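You operate a simulated robot arm through the tools that you are given. There is no shell and no other tool.

Carry out the task below with a simulated robot arm. There is one attempt and no reset: what you move stays moved.

## Task
Set the machine up as the ticket beside it says.
Fine: Height on the top clamp, Speed on the clamp dial, Stop on the stop dial; lock the orange lever again. Where these are worked on the way, their far stop is far enough and under half their travel is too little: orange lever.
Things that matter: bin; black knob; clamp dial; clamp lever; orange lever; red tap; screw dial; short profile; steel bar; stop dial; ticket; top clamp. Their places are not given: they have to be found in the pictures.

It is judged by the outcome, as a careful person would: the job done as asked, and still so three seconds after it is handed in. It fails if anything else is knocked over, pushed out of place, dropped, spilled or broken.

## Robot
A 7-joint arm with a three-finger gripper, fixed in place. Base frame: the origin is at the foot of the arm, x ahead of it, y to its left, z up. Readings come in mm, rad, newtons and seconds.
With the tool pointing down near the work surface it reaches from about 100 to 520 mm from the base axis. Its first joint turns from -2.897 to 2.897 rad. Payload 2.69 kg.
Tool frame: the origin (TCP) lies between the finger pads and is the grasp point; the fingertips stand 30 mm ahead of it; z points along the fingers, y is the line along which they close. Largest opening 128 mm; the body of the gripper starts 117 mm behind the TCP.
Orientation is told as [roll, pitch, yaw] about the base's x, y, z axes, in that order, counted from this pose: with the fingers straight down and closing along the base's y, the tool's x points along the base's -x, its y along +y and its z along -z.

## Interface
- The arm moves only by the tool servo_tool. Its argument "moves" is text: rows parted by semicolons, each of 7 numbers parted by spaces: the shift along the tool's x, y, z in mm, then the turn, a rotation vector about the tool's x, y, z in rad, then the gripper command, from -1 (shut) to 1 (fully open), values between in proportion. In form: x y z rx ry rz jaw; .... A call has 1 to 20 rows; each row shifts and turns the commanded pose from where the row before left it, along the tool's axes as they then stand. Each row takes 0.2 s and may step no farther than 50 mm and 0.15 rad from the row before; otherwise, or with a gripper value out of range, the whole call is refused. Where a pose cannot be reached the arm comes as near as it can. A force on the tool above 40 N (or 10 N above the force at the start of the call, whichever is more), or a blocked arm, ends the call early, and 0.2 s more pass. The fingers move at their own pace and stop on an object; they squeeze with about 32 N. The grip force told is the motor's: it shows also when the fingers shut on nothing. Time passes only in rows, and 0.2 s behind the last, so rows that do not move let the fingers close. It gives the time, the measured TCP pose, the force on the tool (base axes), the opening and the grip force at its end, in the units of the frame above (readings bear some noise), with the torque about the TCP (base axes, N m) and any sound that the robot's microphone picked up, and new pictures: "pictures" is both (left out), scene, wrist or none.
- Cameras (640 x 400 px; columns grow to the right, rows downward): "scene" is fixed at [402.4, 499.7, 1648]; the picture's right is [-0.71, -0.71, 0.00], its down [-0.26, 0.26, -0.93] and it looks along [0.66, -0.66, -0.37] (base axes); focal length 241 px, centre (320, 200). "wrist" rides on the gripper at [58, 54, -131] in the tool frame; the picture's right is [-0.68, 0.74, 0.00], its down [-0.62, -0.57, -0.55] and it looks along [-0.40, -0.37, 0.84] (tool axes); focal length 234 px, centre (320, 200).
- move_column(by): slides the trunk up (or, below 0, down) by that many mm; the arm rides with it, the base frame stays. It gives what a move gives, with no picture.
- locate(camera, pixels): for up to 12 pixels [column, row] of the newest picture of that camera ("zoom" is the newest enlarged one), the place [x, y, z] in the base frame of the surface seen there, good to about 2 mm. It takes no simulated time.
- inspect(camera, box): a new picture of the part [left, top, right, bottom] of that camera's present view, enlarged. It takes no simulated time.
- sign_off(): hands the job in; it is judged then, once.

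Open the gripper and draw the arm clear of the work before you hand the job in, unless the task says otherwise.

The tools are called after "Emit:" as a command line: name --argument value ..., lists and objects as JSON in quotes. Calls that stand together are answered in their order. servo_tool: Moves the arm, as the interface text tells. Its arguments: {"type":"object","properties":{"moves":{"type":"string"},"pictures":{"type":"string","enum":["both","scene","wrist","none"]}},"required":["moves"]} The other tools are called the same way: move_column (by) slides the trunk up or down; locate (camera, pixels) gives the place of the surface under pixels of a picture; inspect (camera, box) takes an enlarged picture of a part of a camera's view; sign_off () hands the job in.

At the start:

```text
t: 0.0
tool_pos: [664.1, 213.4, 1587.9]
ee_rot: [0.0, -0.001, 0.0]
wrist_force: [-0.8, 0.8, -0.2]
torque: [-0.02, -0.01, 0.02]
opening: 128.0
grip_force: 0.1
trunk travel left (down, up): [-225.0, 125.0]
```

scene: 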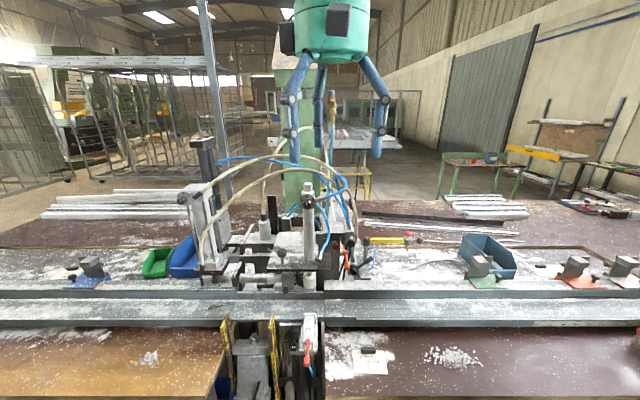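
wrist: 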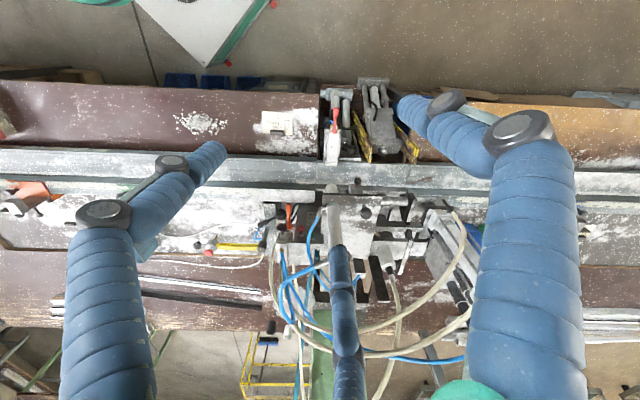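

The scene shows a machine in the middle and a white ticket at about (370,362). I start by enlarging the ticket and the machine.

Emit:
inspect --camera "scene" --box '[340, 340, 404, 380]'

Emit:
inspect --camera "scene" --box '[220, 160, 380, 260]'

Emit:
inspect --camera "scene" --box '[220, 240, 380, 340]'

Emit:
inspect --camera "scene" --box '[200, 300, 360, 400]'

Emit:
inspect --camera "wrist" --box '[220, 70, 460, 220]'

Emit:
inspect --camera "wrist" --box '[240, 180, 480, 330]'

```text
10.00 times, centred on (372, 360) of scene
```

zoom: 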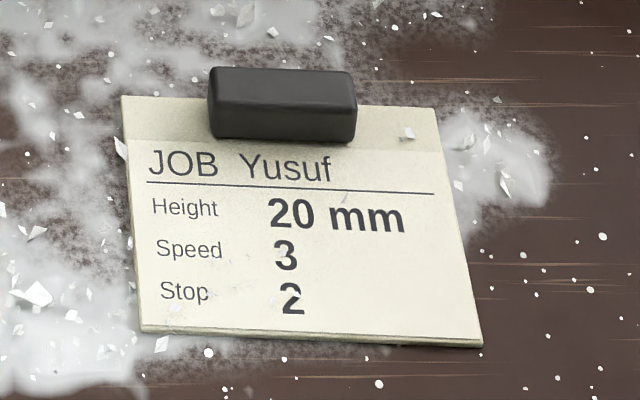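

```text
4.00 times, centred on (300, 210) of scene
```

zoom: 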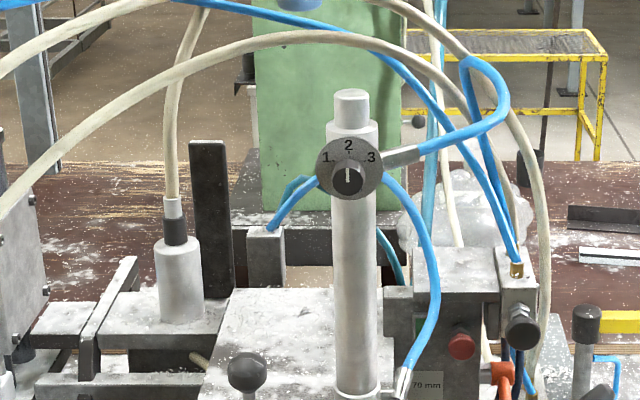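

```text
4.00 times, centred on (300, 290) of scene
```

zoom: 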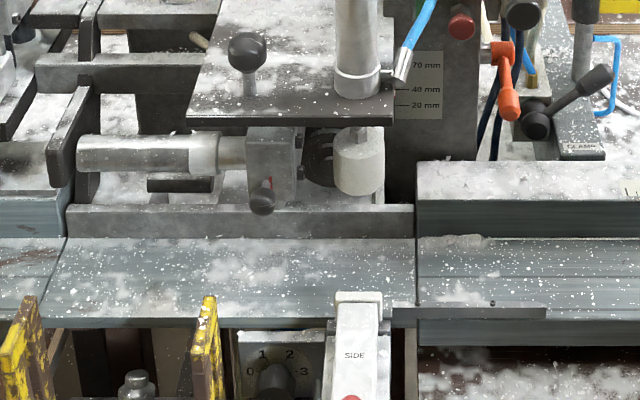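

```text
4.00 times, centred on (280, 350) of scene
```

zoom: 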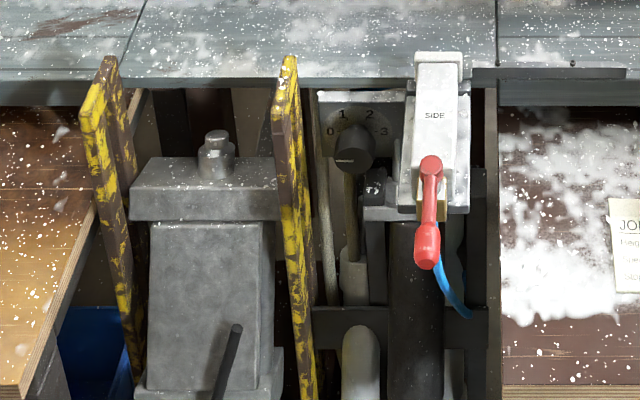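

```text
2.67 times, centred on (340, 145) of wrist
```

zoom: 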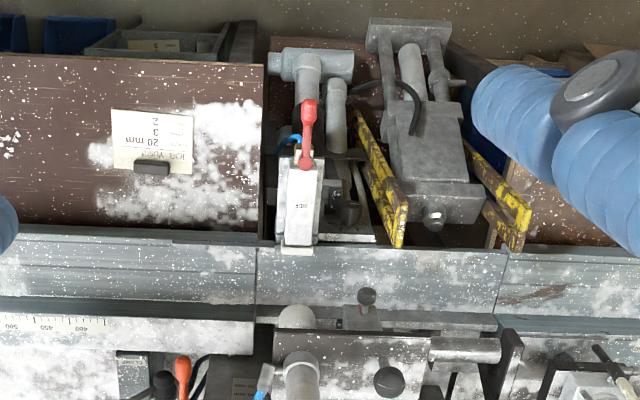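

```text
2.67 times, centred on (360, 255) of wrist
```

zoom: 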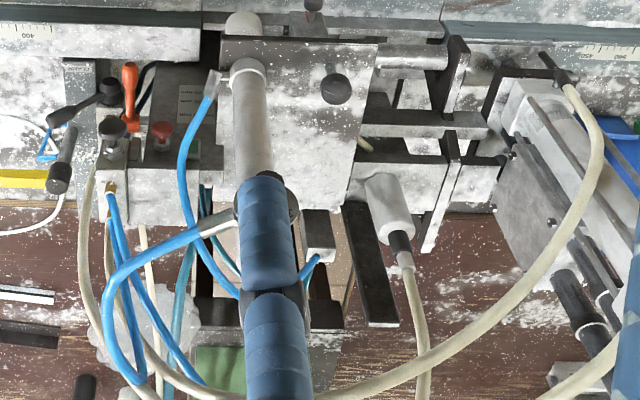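

The ticket reads Height 20 mm, Speed 3, Stop 2. I see two dials so far, at (307,203) and (289,335), and look closer at each part.

Emit:
inspect --camera "scene" --box '[272, 312, 320, 342]'

Emit:
inspect --camera "scene" --box '[310, 230, 374, 270]'

Emit:
inspect --camera "scene" --box '[270, 240, 334, 280]'

Emit:
inspect --camera "scene" --box '[283, 185, 331, 215]'

Emit:
inspect --camera "scene" --box '[170, 170, 270, 300]'

Emit:
inspect --camera "scene" --box '[330, 220, 490, 320]'

Emit:
inspect --camera "scene" --box '[40, 220, 200, 320]'

Emit:
inspect --camera "scene" --box '[480, 220, 640, 320]'

```text
13.33 times, centred on (296, 327) of scene
```

zoom: 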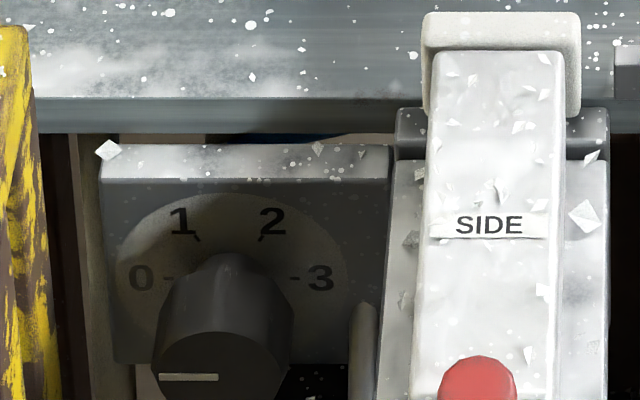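

```text
10.00 times, centred on (342, 250) of scene
```

zoom: 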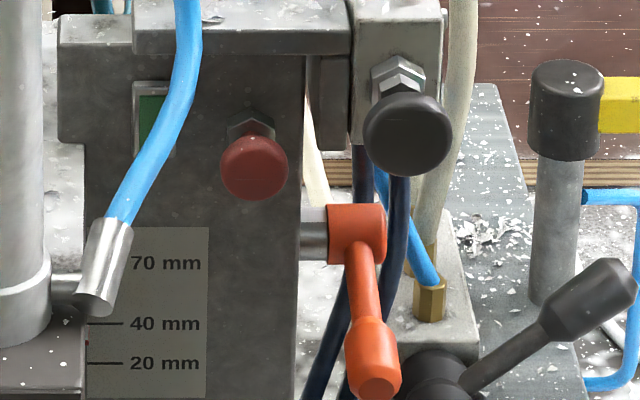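

```text
10.00 times, centred on (302, 260) of scene
```

zoom: 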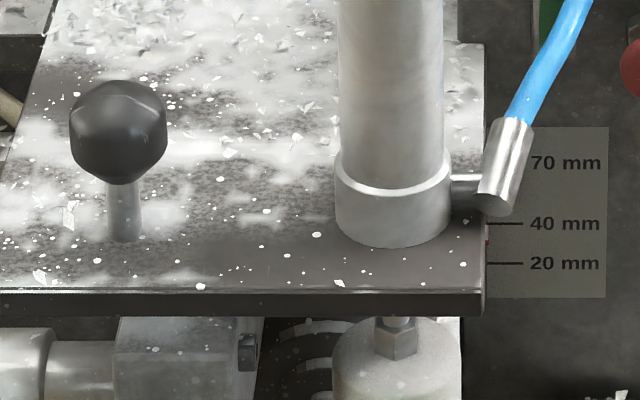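

```text
13.33 times, centred on (307, 200) of scene
```

zoom: 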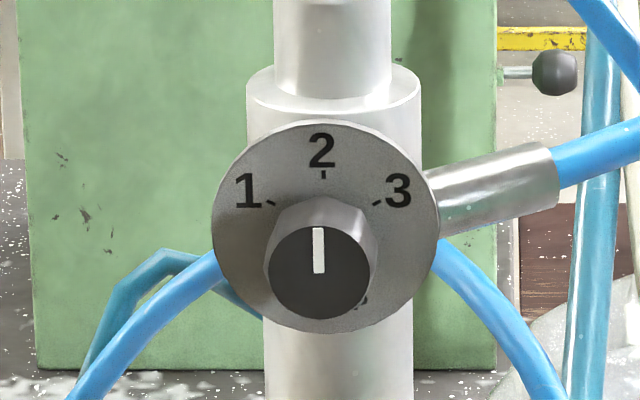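

```text
3.08 times, centred on (220, 235) of scene
```

zoom: 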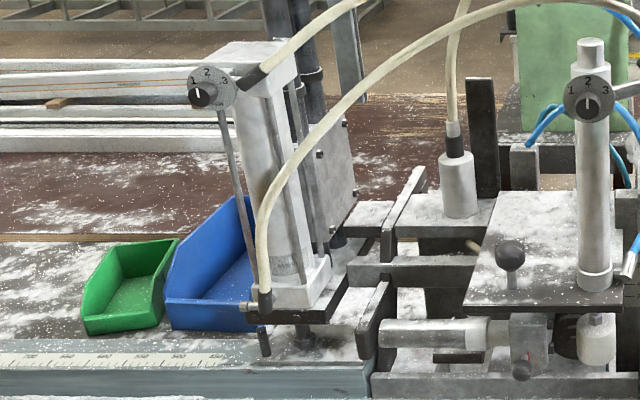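

```text
4.00 times, centred on (410, 270) of scene
```

zoom: 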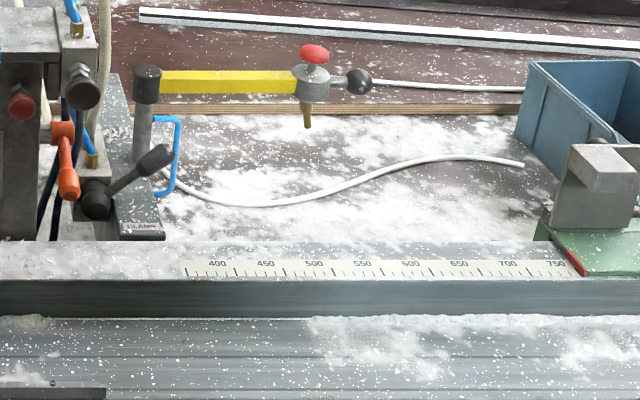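

```text
4.00 times, centred on (120, 270) of scene
```

zoom: 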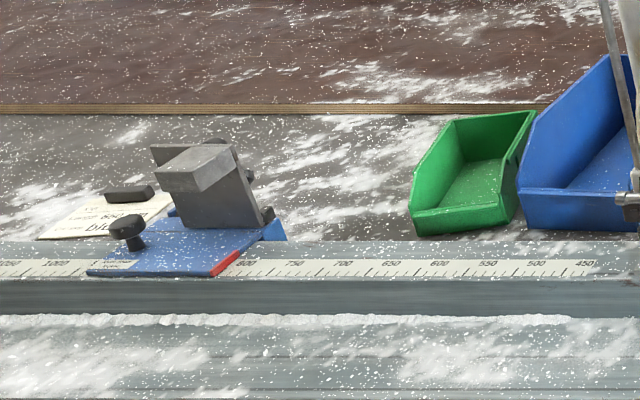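

```text
4.00 times, centred on (560, 270) of scene
```

zoom: 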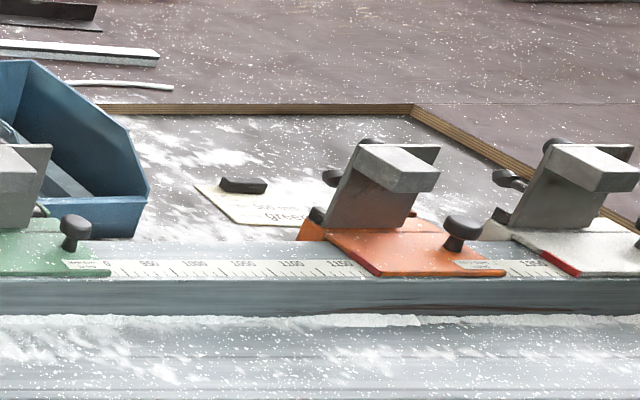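

Three dials are now visible: the one at the upper left (203,195), the one on the round post (307,203), and the 0–3 dial under the rail (289,335). I locate the key parts.

Emit:
locate --camera "scene" --pixels '[[307, 205], [289, 338], [347, 265], [282, 253], [309, 260], [331, 264], [370, 362], [335, 245], [352, 244], [203, 194], [308, 340], [354, 270]]'

Emit:
locate --camera "scene" --pixels '[[335, 30], [288, 90], [380, 130], [320, 120], [320, 270], [280, 310], [400, 300], [420, 350], [100, 350], [366, 260], [362, 240], [300, 190]]'

Emit:
inspect --camera "scene" --box '[240, 0, 440, 160]'

Emit:
inspect --camera "scene" --box '[40, 260, 104, 300]'

Emit:
inspect --camera "scene" --box '[520, 250, 584, 290]'

```text
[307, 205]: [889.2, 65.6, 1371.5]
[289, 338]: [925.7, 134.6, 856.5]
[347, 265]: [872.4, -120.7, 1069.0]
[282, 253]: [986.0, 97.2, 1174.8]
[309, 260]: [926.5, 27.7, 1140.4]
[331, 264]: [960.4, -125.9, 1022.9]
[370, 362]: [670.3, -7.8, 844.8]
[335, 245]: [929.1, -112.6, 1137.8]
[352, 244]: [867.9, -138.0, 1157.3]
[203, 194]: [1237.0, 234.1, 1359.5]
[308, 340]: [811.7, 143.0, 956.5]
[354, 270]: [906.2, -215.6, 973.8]
```

```text
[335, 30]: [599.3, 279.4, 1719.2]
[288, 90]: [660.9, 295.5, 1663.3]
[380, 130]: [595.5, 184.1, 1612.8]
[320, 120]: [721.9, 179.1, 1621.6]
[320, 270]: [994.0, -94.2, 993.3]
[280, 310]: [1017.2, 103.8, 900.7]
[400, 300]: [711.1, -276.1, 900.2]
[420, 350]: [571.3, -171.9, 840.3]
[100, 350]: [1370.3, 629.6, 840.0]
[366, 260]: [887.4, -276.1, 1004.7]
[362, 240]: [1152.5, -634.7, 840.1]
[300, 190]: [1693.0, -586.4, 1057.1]
```

```text
2.50 times, centred on (340, 80) of scene
```

zoom: 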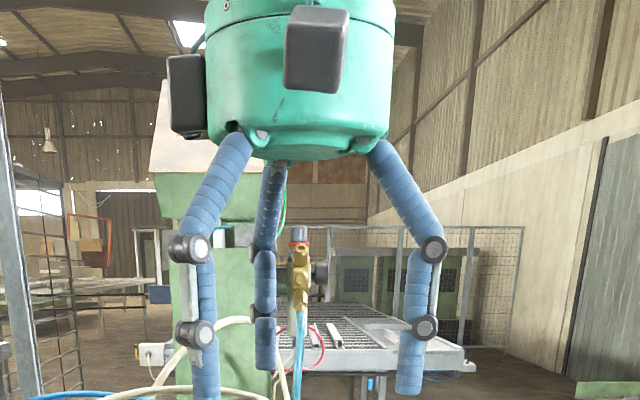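

```text
10.00 times, centred on (72, 280) of scene
```

zoom: 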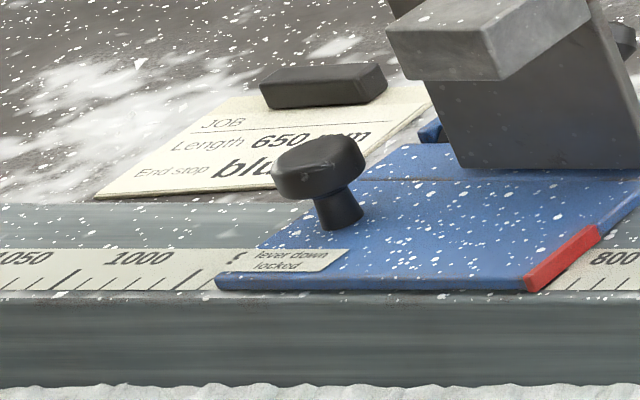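

```text
10.00 times, centred on (552, 270) of scene
```

zoom: 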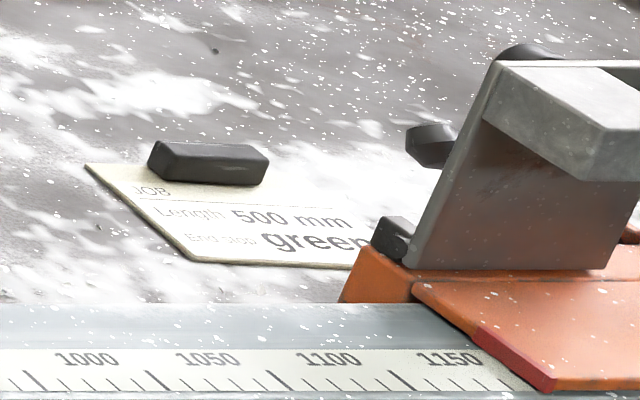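

The scale at (333,256) with marks 70/40/20 sits beside the top clamp plate. I zoom in on the pointer and the other parts from both cameras.

Emit:
inspect --camera "scene" --box '[312, 250, 336, 265]'

Emit:
inspect --camera "scene" --box '[264, 264, 328, 304]'

Emit:
inspect --camera "scene" --box '[328, 255, 376, 285]'

Emit:
inspect --camera "scene" --box '[390, 225, 438, 255]'

Emit:
inspect --camera "scene" --box '[180, 180, 228, 210]'

Emit:
inspect --camera "wrist" --box '[240, 190, 320, 240]'

Emit:
inspect --camera "wrist" --box '[310, 80, 390, 160]'

```text
16.00 times, centred on (324, 258) of scene
```

zoom: 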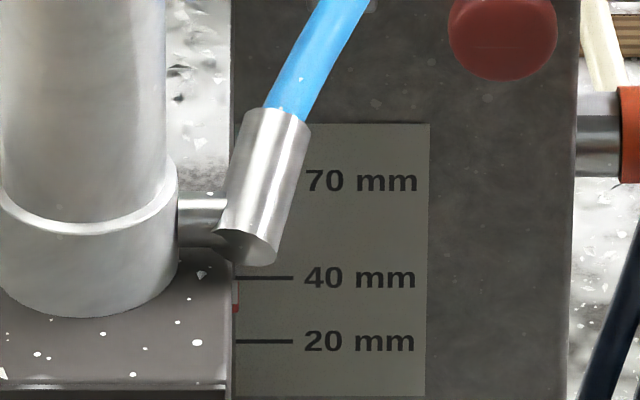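

```text
10.00 times, centred on (296, 284) of scene
```

zoom: 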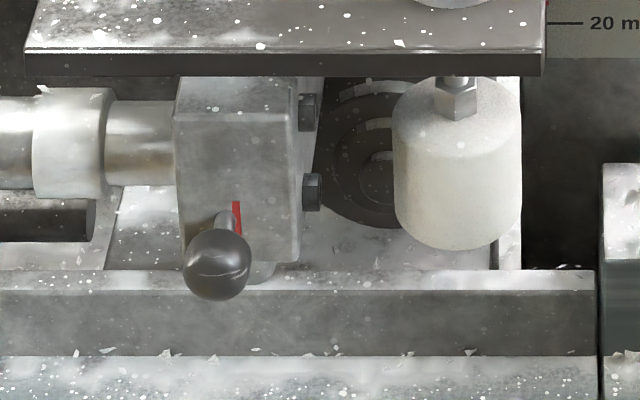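

```text
13.33 times, centred on (352, 270) of scene
```

zoom: 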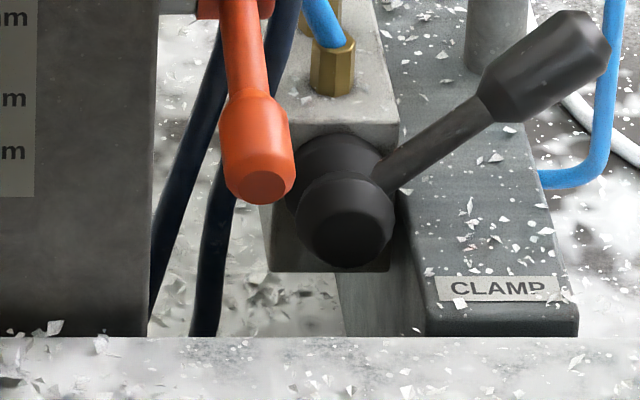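

```text
13.33 times, centred on (414, 240) of scene
```

zoom: 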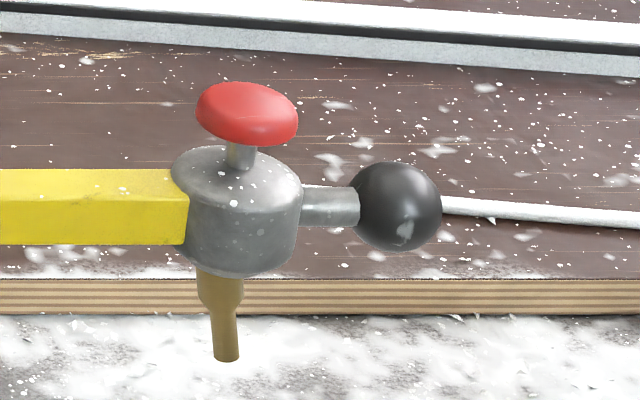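

```text
13.33 times, centred on (204, 195) of scene
```

zoom: 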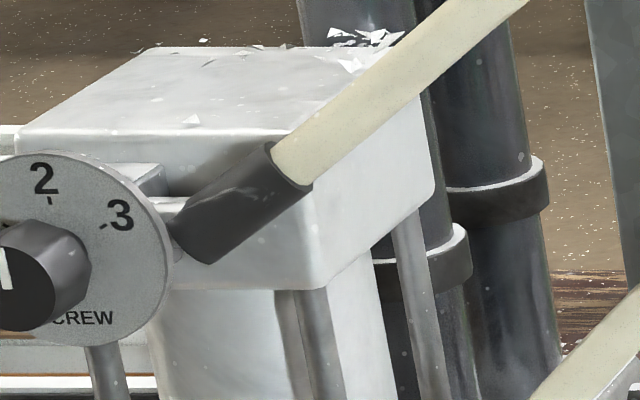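

```text
8.00 times, centred on (280, 215) of wrist
```

zoom: 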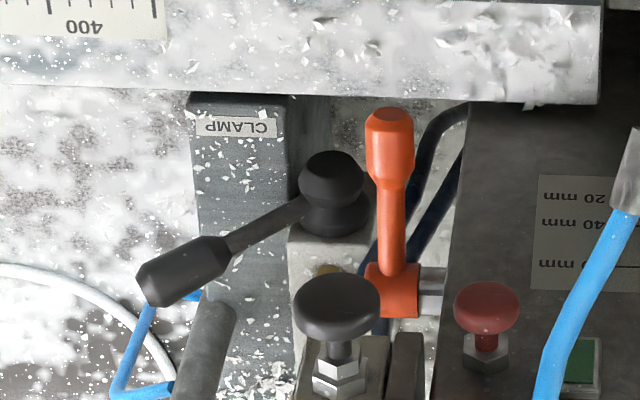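

```text
5.00 times, centred on (350, 120) of wrist
```

zoom: 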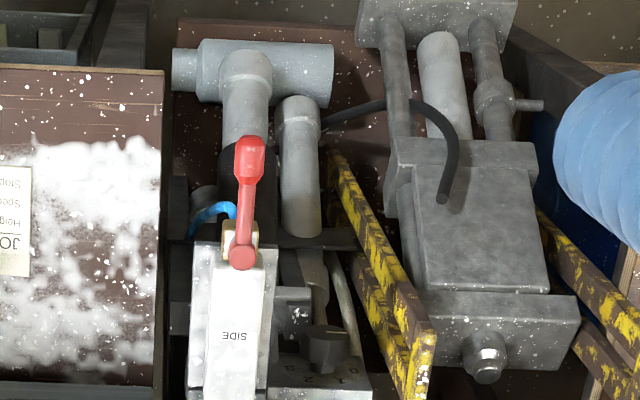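

I locate fine points: scale marks, the pointer, the orange lever hub and tip, and rail edges for the machine's axes.

Emit:
inspect --camera "scene" --box '[312, 250, 336, 265]'

Emit:
locate --camera "zoom" --pixels '[[255, 278], [255, 341], [245, 200], [236, 308], [236, 290], [225, 360], [225, 390], [120, 350], [400, 250], [500, 250], [260, 255], [330, 380]]'

Emit:
locate --camera "scene" --pixels '[[347, 244], [347, 252], [347, 258], [348, 262], [348, 267], [349, 268], [345, 246], [382, 287], [500, 287], [600, 287], [100, 287], [180, 287]]'

Emit:
locate --camera "scene" --pixels '[[307, 203], [300, 195], [316, 195], [314, 210], [300, 211], [307, 192], [280, 252], [284, 263], [270, 266], [316, 268], [265, 245], [312, 247]]'

```text
16.00 times, centred on (324, 258) of scene
```

zoom: 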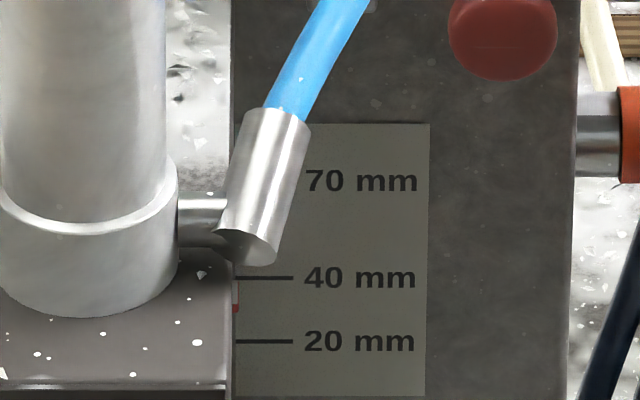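

```text
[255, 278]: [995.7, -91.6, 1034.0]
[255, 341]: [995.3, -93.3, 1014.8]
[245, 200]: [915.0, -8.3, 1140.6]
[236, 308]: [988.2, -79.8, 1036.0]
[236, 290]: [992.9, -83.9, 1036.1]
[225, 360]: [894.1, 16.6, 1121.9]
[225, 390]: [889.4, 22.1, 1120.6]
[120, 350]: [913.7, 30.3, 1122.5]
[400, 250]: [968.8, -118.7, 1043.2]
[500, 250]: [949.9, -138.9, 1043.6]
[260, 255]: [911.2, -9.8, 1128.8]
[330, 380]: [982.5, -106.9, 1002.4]
```

```text
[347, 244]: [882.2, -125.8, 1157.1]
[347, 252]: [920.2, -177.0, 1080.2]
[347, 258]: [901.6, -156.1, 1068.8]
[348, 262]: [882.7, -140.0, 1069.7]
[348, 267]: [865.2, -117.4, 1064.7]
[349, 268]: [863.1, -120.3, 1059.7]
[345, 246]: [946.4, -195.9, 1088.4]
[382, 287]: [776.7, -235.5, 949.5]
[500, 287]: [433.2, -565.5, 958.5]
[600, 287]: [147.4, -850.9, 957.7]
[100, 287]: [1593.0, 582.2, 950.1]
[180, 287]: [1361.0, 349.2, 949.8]
```

```text
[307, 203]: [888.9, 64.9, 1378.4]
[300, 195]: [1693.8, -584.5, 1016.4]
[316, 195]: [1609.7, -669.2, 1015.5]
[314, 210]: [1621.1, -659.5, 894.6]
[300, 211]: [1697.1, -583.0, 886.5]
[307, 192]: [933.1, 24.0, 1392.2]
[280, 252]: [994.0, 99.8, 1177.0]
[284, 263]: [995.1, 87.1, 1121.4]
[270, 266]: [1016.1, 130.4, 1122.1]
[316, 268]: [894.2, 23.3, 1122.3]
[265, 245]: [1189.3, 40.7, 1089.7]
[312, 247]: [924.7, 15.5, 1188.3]
```

The scale marks sit near (995,-92) and the orange lever points to the front at (865,-117,1065). To understand the real finger geometry, I shut the gripper in free air and look.

Emit:
servo_tool --moves "0 0 0 0 0 0 -1; 0 0 0 0 0 0 -1; 0 0 0 0 0 0 -1"

```text
t: 0.8
tool_pos: [663.6, 214.5, 1587.7]
ee_rot: [0.001, 0.0, 0.0]
wrist_force: [0.2, -0.6, 0.5]
torque: [-0.02, 0.0, 0.01]
opening: 2.2
grip_force: 31.6
trunk travel left (down, up): [-225.0, 125.0]
```

scene: 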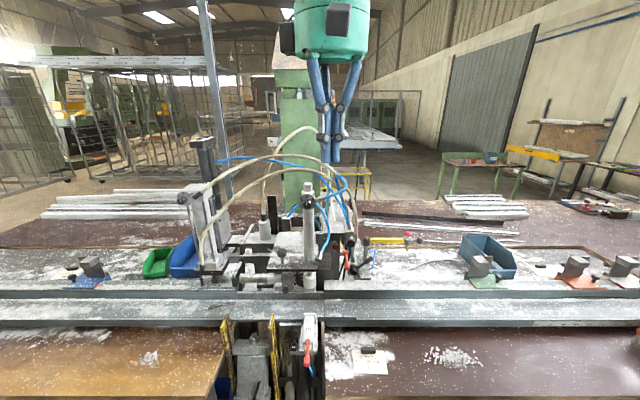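
wrist: 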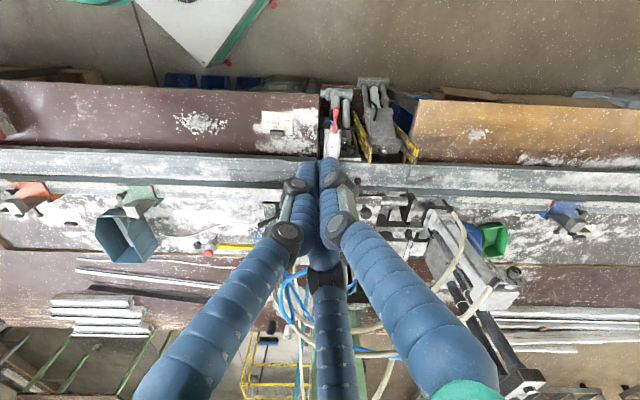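

The three blue fingers close together at the TCP, so the grip is centric. I now tilt the hand to point horizontally at the machine front (about the rail axis), opening it again.

Emit:
servo_tool --moves "0 0 0 0.0926 -0.0926 0 0; 0 0 0 0.0926 -0.0926 0 0; 0 0 0 0.0926 -0.0926 0 0; 0 0 0 0.0926 -0.0926 0 0; 0 0 0 0.0926 -0.0926 0 0; 0 0 0 0.0926 -0.0926 0 0; 0 0 0 0.0926 -0.0926 0 0; 0 0 0 0.0926 -0.0926 0 0; 0 0 0 0.0926 -0.0926 0 0; 0 0 0 0.0926 -0.0926 0 0; 0 0 0 0.0926 -0.0926 0 0; 0 0 0 0.0926 -0.0926 0 0"

```text
t: 3.4
tool_pos: [663.7, 214.5, 1587.0]
ee_rot: [-1.575, -0.785, 0.789]
wrist_force: [-0.4, -0.2, 0.3]
torque: [-0.04, 0.01, 0.0]
opening: 64.2
grip_force: 0.1
trunk travel left (down, up): [-225.0, 125.0]
```

scene: 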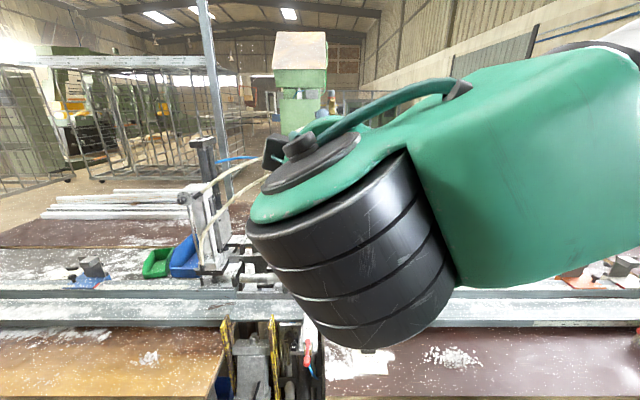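
wrist: 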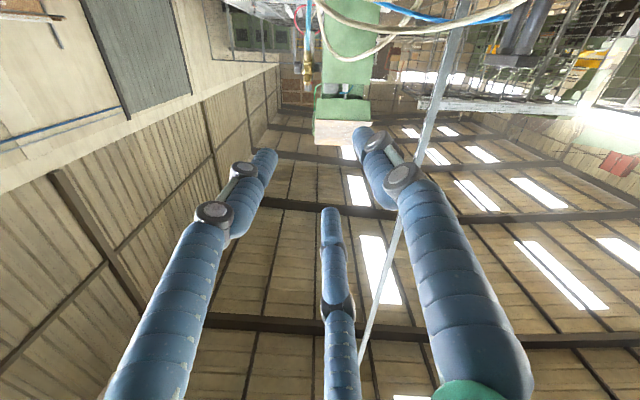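

The pose was reached with the camera under the hand. I roll the hand about its own axis so that the camera ends up above, watching whether the joint allows it.

Emit:
servo_tool --moves "0 0 0 0 0 0.1178 0; 0 0 0 0 0 0.1178 0; 0 0 0 0 0 0.1178 0; 0 0 0 0 0 0.1178 0; 0 0 0 0 0 0.1178 0; 0 0 0 0 0 0.1178 0; 0 0 0 0 0 0.1178 0; 0 0 0 0 0 0.1178 0; 0 0 0 0 0 0.1178 0; 0 0 0 0 0 0.1178 0; 0 0 0 0 0 0.1178 0; 0 0 0 0 0 0.1178 0; 0 0 0 0 0 0.1178 0; 0 0 0 0 0 0.1178 0; 0 0 0 0 0 0.1178 0; 0 0 0 0 0 0.1178 0; 0 0 0 0 0 0.1178 0; 0 0 0 0 0 0.1178 0; 0 0 0 0 0 0.1178 0; 0 0 0 0 0 0.1178 0"

```text
t: 7.6
tool_pos: [690.6, 234.3, 1684.7]
ee_rot: [1.554, -0.024, -2.362]
wrist_force: [0.3, 0.1, -0.6]
torque: [-0.02, -0.01, 0.01]
opening: 64.3
grip_force: 0.0
out of reach, approached as far as the arm can: row 18, 19, 20
trunk travel left (down, up): [-225.0, 125.0]
```

scene: 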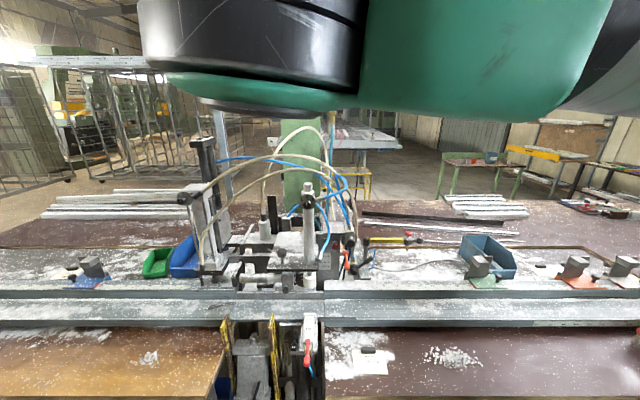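
wrist: 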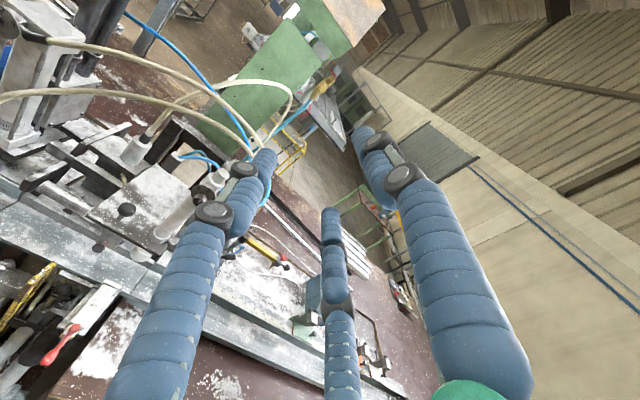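

The hand now sits with the camera above, having drifted up slightly. I move straight down in front of the clamp dial (260 mm away from it) and look.

Emit:
servo_tool --moves "0 -30 0 0 0 0 0; 0 -30 0 0 0 0 0; 0 -30 0 0 0 0 0; 0 -30 0 0 0 0 0; 0 -30 0 0 0 0 0; 0 -30 0 0 0 0 0"

```text
t: 9.0
tool_pos: [750.2, 291.1, 1640.7]
ee_rot: [1.563, -0.02, -2.353]
wrist_force: [-0.1, -0.2, 0.2]
torque: [0.0, 0.03, 0.0]
opening: 63.9
grip_force: 0.1
out of reach, approached as far as the arm can: row 1, 2, 3, 4, 5, 6
trunk travel left (down, up): [-225.0, 125.0]
```

scene: 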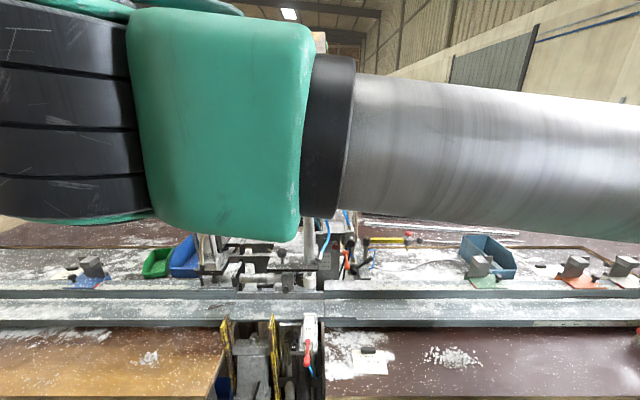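
wrist: 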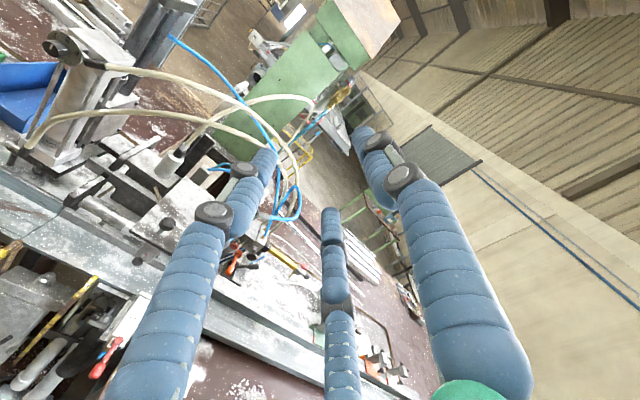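

This roll is at the arm's limit. I undo 45° of it so the camera comes to the hand's left side.

Emit:
servo_tool --moves "0 0 0 0 0 -0.131 0; 0 0 0 0 0 -0.131 0; 0 0 0 0 0 -0.131 0; 0 0 0 0 0 -0.131 0; 0 0 0 0 0 -0.131 0; 0 0 0 0 0 -0.131 0"

```text
t: 10.4
tool_pos: [750.3, 289.7, 1640.7]
ee_rot: [1.574, -0.787, -2.358]
wrist_force: [0.6, 1.1, -0.1]
torque: [-0.03, -0.01, -0.01]
opening: 64.0
grip_force: 0.1
trunk travel left (down, up): [-225.0, 125.0]
```

scene: 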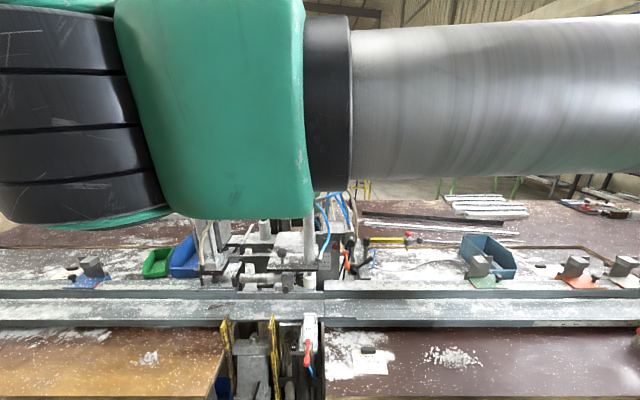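
wrist: 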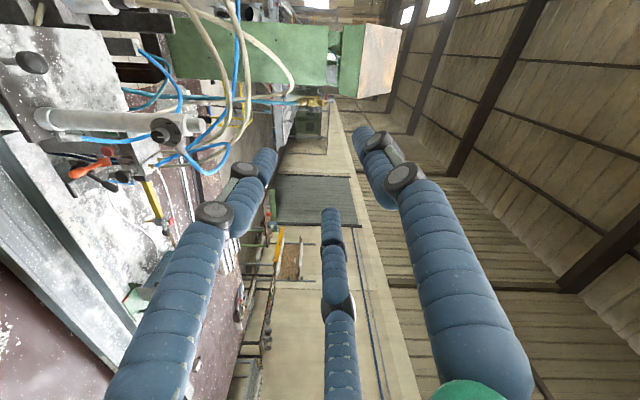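

The commanded pose restarts from where the arm really is: (750,290,1641). I move down and across to stand in front of the clamp dial at about 150 mm clearance.

Emit:
servo_tool --moves "25.9 -16.6 8.3 0 0 0 0; 25.9 -16.6 8.3 0 0 0 0; 25.9 -16.6 8.3 0 0 0 0; 25.9 -16.6 8.3 0 0 0 0; 25.9 -16.6 8.3 0 0 0 0; 25.9 -16.6 8.3 0 0 0 0; 25.9 -16.6 8.3 0 0 0 0; 25.9 -16.6 8.3 0 0 0 0; 25.9 -16.6 8.3 0 0 0 0"

```text
t: 12.4
tool_pos: [846.5, 277.8, 1370.7]
ee_rot: [1.574, -0.785, -2.357]
wrist_force: [0.4, 1.7, 0.6]
torque: [0.05, -0.02, 0.0]
opening: 63.8
grip_force: 0.0
trunk travel left (down, up): [-225.0, 125.0]
```

scene: 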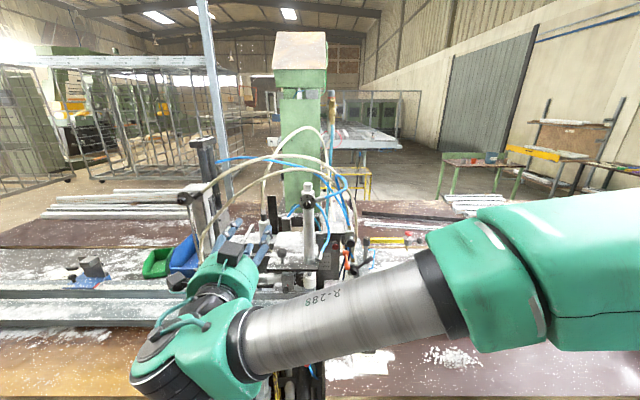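
wrist: 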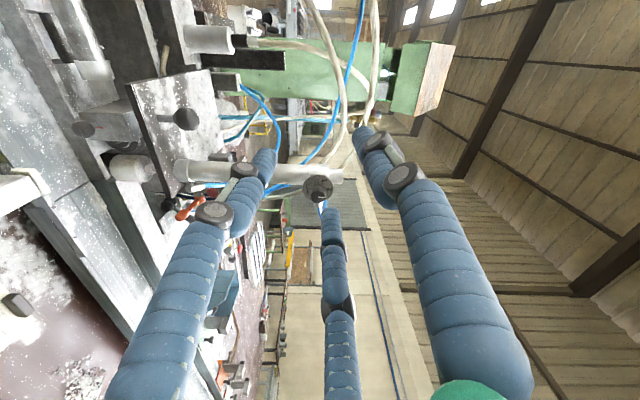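

I had the sideways sign reversed, so I am about 120 mm to the left, but this gives a good view: dial at wrist (318,187), orange lever at (188,208). I enlarge these before moving.

Emit:
inspect --camera "wrist" --box '[260, 140, 360, 230]'

Emit:
inspect --camera "wrist" --box '[100, 60, 260, 260]'

Emit:
locate --camera "wrist" --pixels '[[318, 187], [310, 188], [326, 186], [186, 119], [205, 170], [188, 208], [85, 129], [130, 168], [318, 175], [318, 198]]'

Emit:
inspect --camera "scene" --box '[180, 180, 380, 300]'

```text
4.44 times, centred on (310, 185) of wrist
```

zoom: 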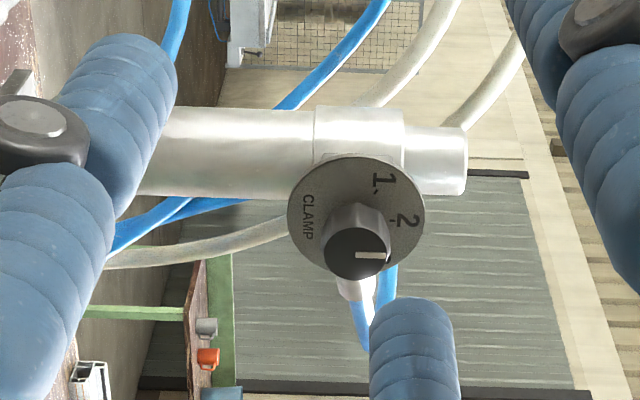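

```text
2.00 times, centred on (180, 160) of wrist
```

zoom: 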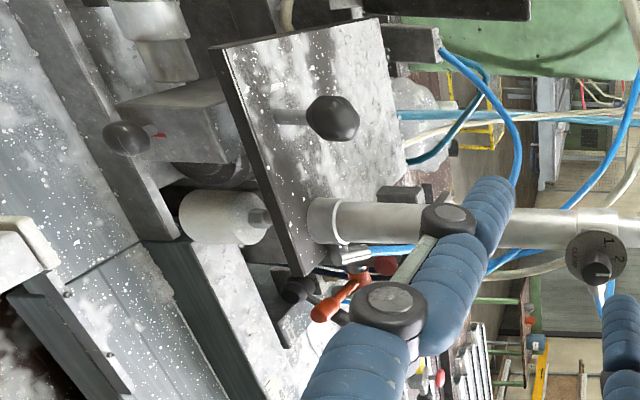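

```text
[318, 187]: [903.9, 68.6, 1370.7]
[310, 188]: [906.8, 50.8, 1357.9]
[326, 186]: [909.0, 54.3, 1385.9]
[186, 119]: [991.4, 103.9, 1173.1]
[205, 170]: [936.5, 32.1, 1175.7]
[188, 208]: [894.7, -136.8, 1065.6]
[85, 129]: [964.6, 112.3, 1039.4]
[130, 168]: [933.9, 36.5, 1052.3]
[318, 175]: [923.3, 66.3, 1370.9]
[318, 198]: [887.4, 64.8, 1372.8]
```

```text
3.20 times, centred on (280, 240) of scene
```

zoom: 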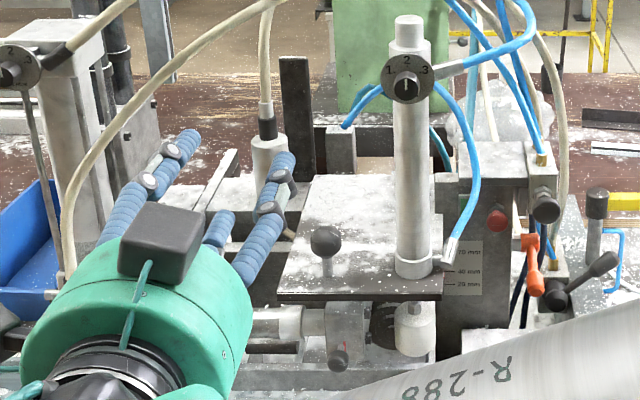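

The clamp dial disc lies near f-plane (908,53,1372) with the knob face at (888,65,1372). I check where the fitting and hose beside it run in depth.

Emit:
locate --camera "scene" --pixels '[[318, 200], [321, 199], [326, 197], [333, 194], [341, 190], [312, 209], [319, 213], [324, 225], [300, 210], [295, 213], [307, 205], [307, 198]]'

```text
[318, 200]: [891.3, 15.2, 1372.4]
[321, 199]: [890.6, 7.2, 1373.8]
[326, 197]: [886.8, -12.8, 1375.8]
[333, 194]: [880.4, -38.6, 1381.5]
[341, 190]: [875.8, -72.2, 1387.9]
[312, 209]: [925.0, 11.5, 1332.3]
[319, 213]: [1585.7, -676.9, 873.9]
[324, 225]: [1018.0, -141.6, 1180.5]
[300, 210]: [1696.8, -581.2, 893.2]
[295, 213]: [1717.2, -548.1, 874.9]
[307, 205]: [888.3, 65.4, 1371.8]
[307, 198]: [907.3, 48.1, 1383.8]
```

The fitting and hose lie behind the disc. I shift 121 mm to the right and forward to stand about 90 mm off the knob face.

Emit:
servo_tool --moves "-21.5 -21.1 20 0 0 0 0; -21.5 -21.1 20 0 0 0 0; -21.5 -21.1 20 0 0 0 0; -21.5 -21.1 18 0 0 0 0"

Emit:
inspect --camera "wrist" --box '[240, 60, 400, 240]'

```text
t: 13.4
tool_pos: [814.1, 136.2, 1372.7]
ee_rot: [1.574, -0.787, -2.358]
wrist_force: [-0.1, 0.2, 0.4]
torque: [0.04, 0.05, 0.02]
opening: 64.0
grip_force: 0.1
trunk travel left (down, up): [-225.0, 125.0]
```

scene: 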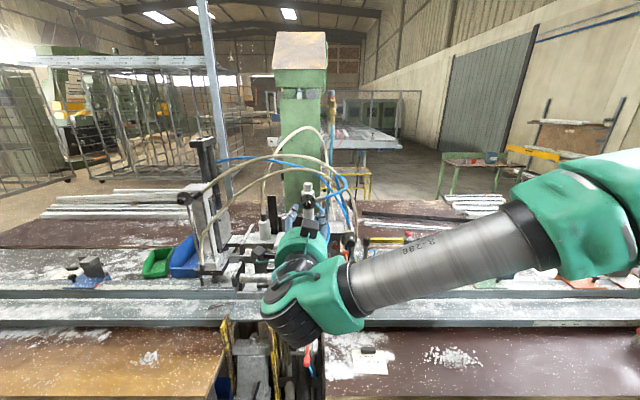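
wrist: 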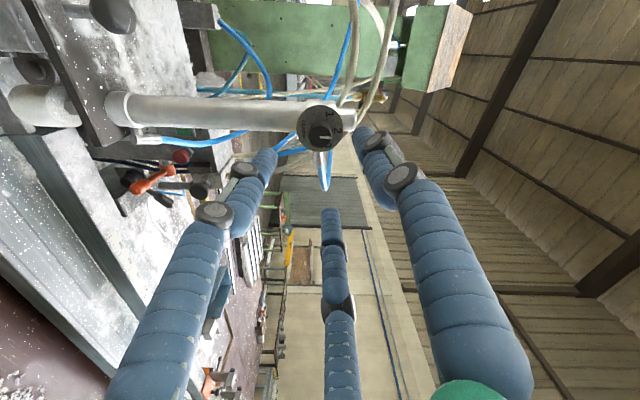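

```text
2.22 times, centred on (320, 150) of wrist
```

zoom: 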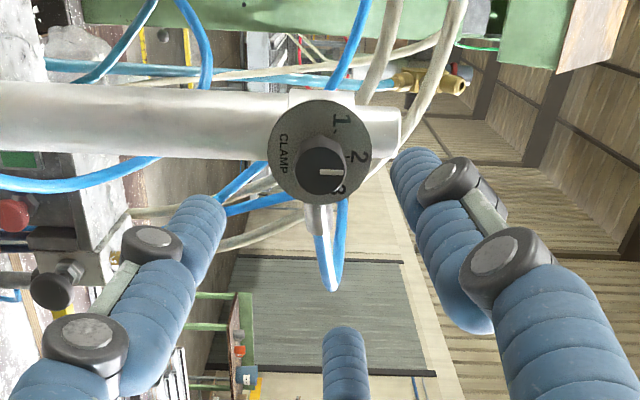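

Knob and hand axis are aligned to about 2 mm. I correct that and advance so the fingertips come around the knob just short of the disc, still open.

Emit:
servo_tool --moves "1.5 2 25 0 0 0 0; 0 0 25 0 0 0 0; 0 0 22 0 0 0 0; 0 0 18 0 0 0 0"

Emit:
inspect --camera "wrist" --box '[240, 100, 400, 240]'

Emit:
inspect --camera "scene" --box '[270, 180, 350, 230]'

```text
t: 14.4
tool_pos: [882.1, 77.3, 1371.7]
ee_rot: [1.574, -0.786, -2.358]
wrist_force: [0.4, 0.3, -0.6]
torque: [-0.03, -0.01, -0.02]
opening: 64.1
grip_force: 0.2
trunk travel left (down, up): [-225.0, 125.0]
```

scene: 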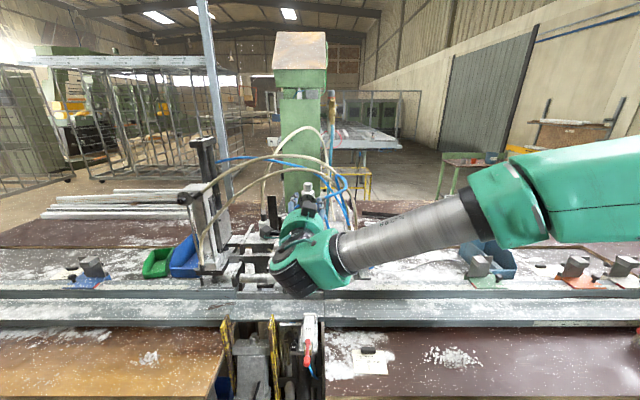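
wrist: 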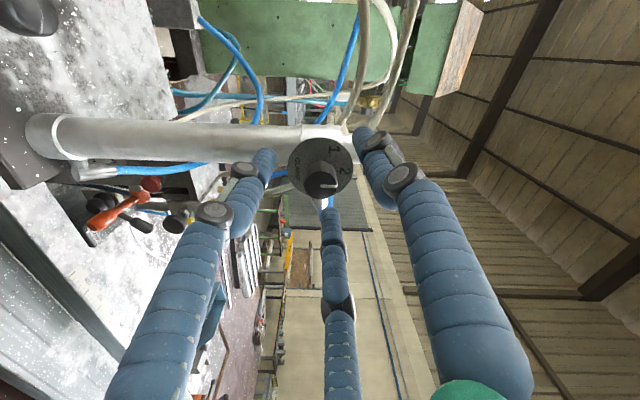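

```text
2.86 times, centred on (320, 170) of wrist
```

zoom: 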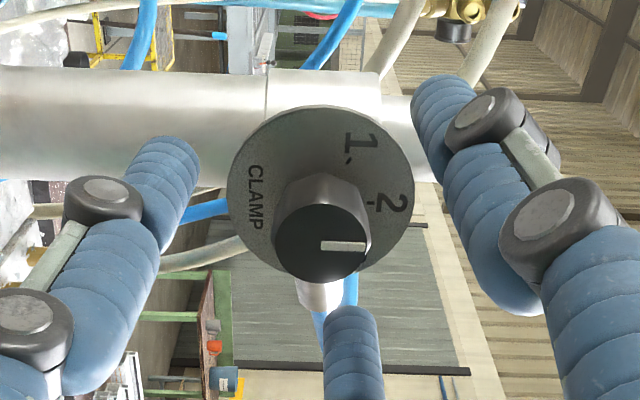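

```text
8.00 times, centred on (310, 205) of scene
```

zoom: 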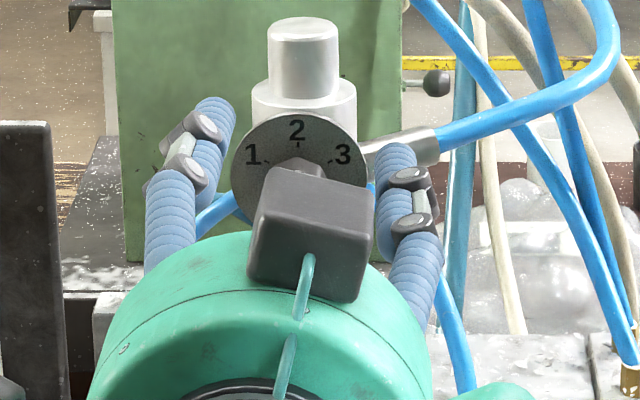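

The knob sits between the three fingers at wrist (321,186). I take one still row to check the readings before closing.

Emit:
servo_tool --moves "0 0 0 0 0 0 0; 0 0 0 0 0 0 0" --pictures "none"

Emit:
locate --camera "wrist" --pixels '[[321, 187], [316, 187], [326, 187], [321, 182], [321, 192], [321, 160], [340, 160]]'

```text
t: 15.0
tool_pos: [881.8, 76.0, 1371.3]
ee_rot: [1.573, -0.788, -2.359]
wrist_force: [0.0, -0.4, 0.8]
torque: [0.0, 0.01, -0.01]
opening: 64.1
grip_force: 0.2
trunk travel left (down, up): [-225.0, 125.0]
```

```text
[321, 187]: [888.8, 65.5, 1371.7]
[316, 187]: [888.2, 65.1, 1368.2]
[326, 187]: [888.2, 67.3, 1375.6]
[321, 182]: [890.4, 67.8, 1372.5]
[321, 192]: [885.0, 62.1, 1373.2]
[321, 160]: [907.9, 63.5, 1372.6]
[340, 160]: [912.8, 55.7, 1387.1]
```

The hand is 2.5 mm left of the knob axis. I correct that, and since rolling further the positive way may meet the joint limit, I first roll back -60° around the knob with open fingers.

Emit:
servo_tool --moves "-1.8 -1.8 0 0 0 -0.131 0; 0 0 0 0 0 -0.131 0; 0 0 0 0 0 -0.131 0; 0 0 0 0 0 -0.131 0; 0 0 0 0 0 -0.131 0; 0 0 0 0 0 -0.131 0; 0 0 0 0 0 -0.131 0; 0 0 0 0 0 -0.131 0; 0 0 0 0 0 0 0"

Emit:
locate --camera "wrist" --pixels '[[319, 187], [314, 187], [324, 187], [319, 182], [319, 192]]'

Emit:
inspect --camera "wrist" --box '[240, 120, 400, 220]'

```text
t: 17.0
tool_pos: [877.8, 74.0, 1371.4]
ee_rot: [-1.578, -1.304, 0.793]
wrist_force: [0.1, 0.2, 0.2]
torque: [-0.05, 0.01, -0.01]
opening: 64.3
grip_force: 0.1
trunk travel left (down, up): [-225.0, 125.0]
```

scene: 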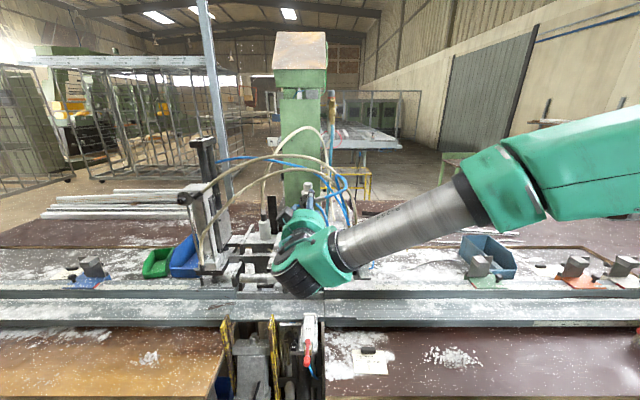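
wrist: 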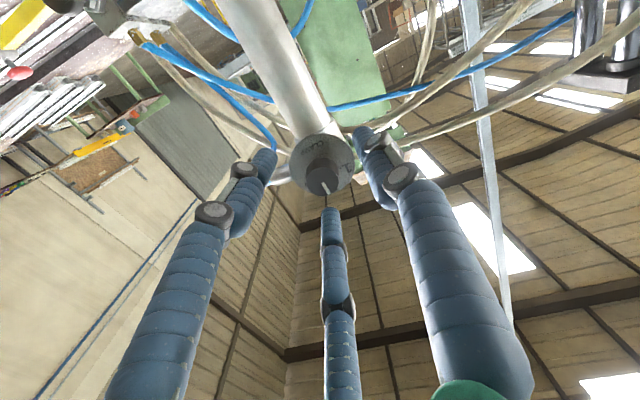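

```text
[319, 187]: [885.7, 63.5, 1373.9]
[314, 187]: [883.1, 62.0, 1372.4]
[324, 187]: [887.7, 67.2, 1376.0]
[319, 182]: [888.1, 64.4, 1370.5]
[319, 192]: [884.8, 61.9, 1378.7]
```

```text
4.00 times, centred on (320, 170) of wrist
```

zoom: 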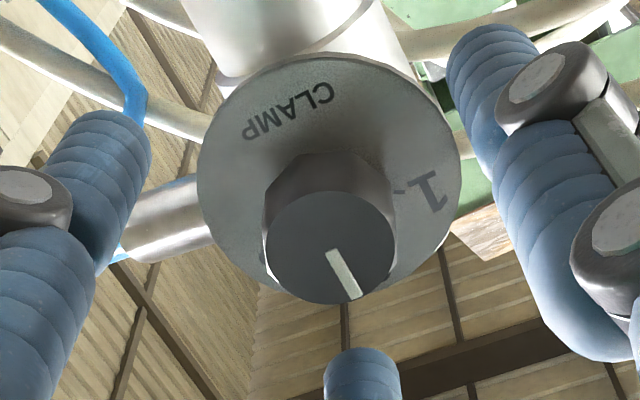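

The knob is centred between the fingers at wrist (320,182). I close the grip on it.

Emit:
servo_tool --moves "0 0 0 0 0 0 -1; 0 0 0 0 0 0 -1; 0 0 0 0 0 0 -1"

Emit:
inspect --camera "wrist" --box '[240, 120, 400, 220]'

```text
t: 17.8
tool_pos: [880.2, 74.9, 1371.9]
ee_rot: [-1.581, -1.305, 0.795]
wrist_force: [14.1, 6.7, 3.5]
torque: [-0.01, -0.01, 0.76]
opening: 24.4
grip_force: 44.7
trunk travel left (down, up): [-225.0, 125.0]
```

scene: 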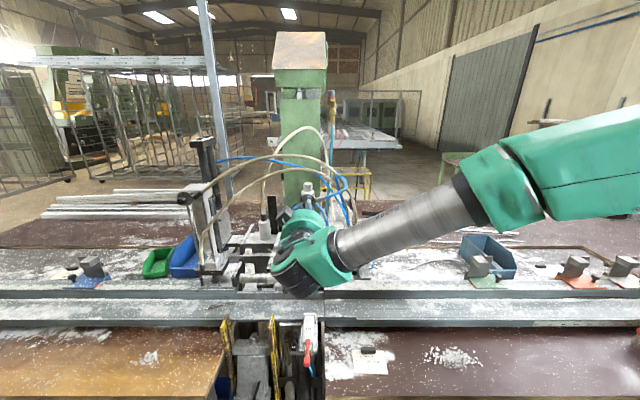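
wrist: 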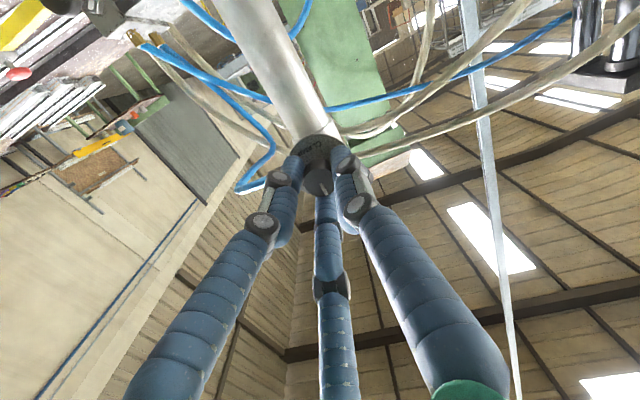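

```text
4.00 times, centred on (320, 170) of wrist
```

zoom: 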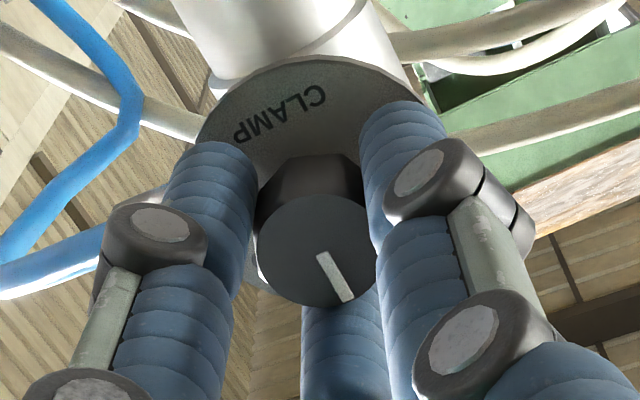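

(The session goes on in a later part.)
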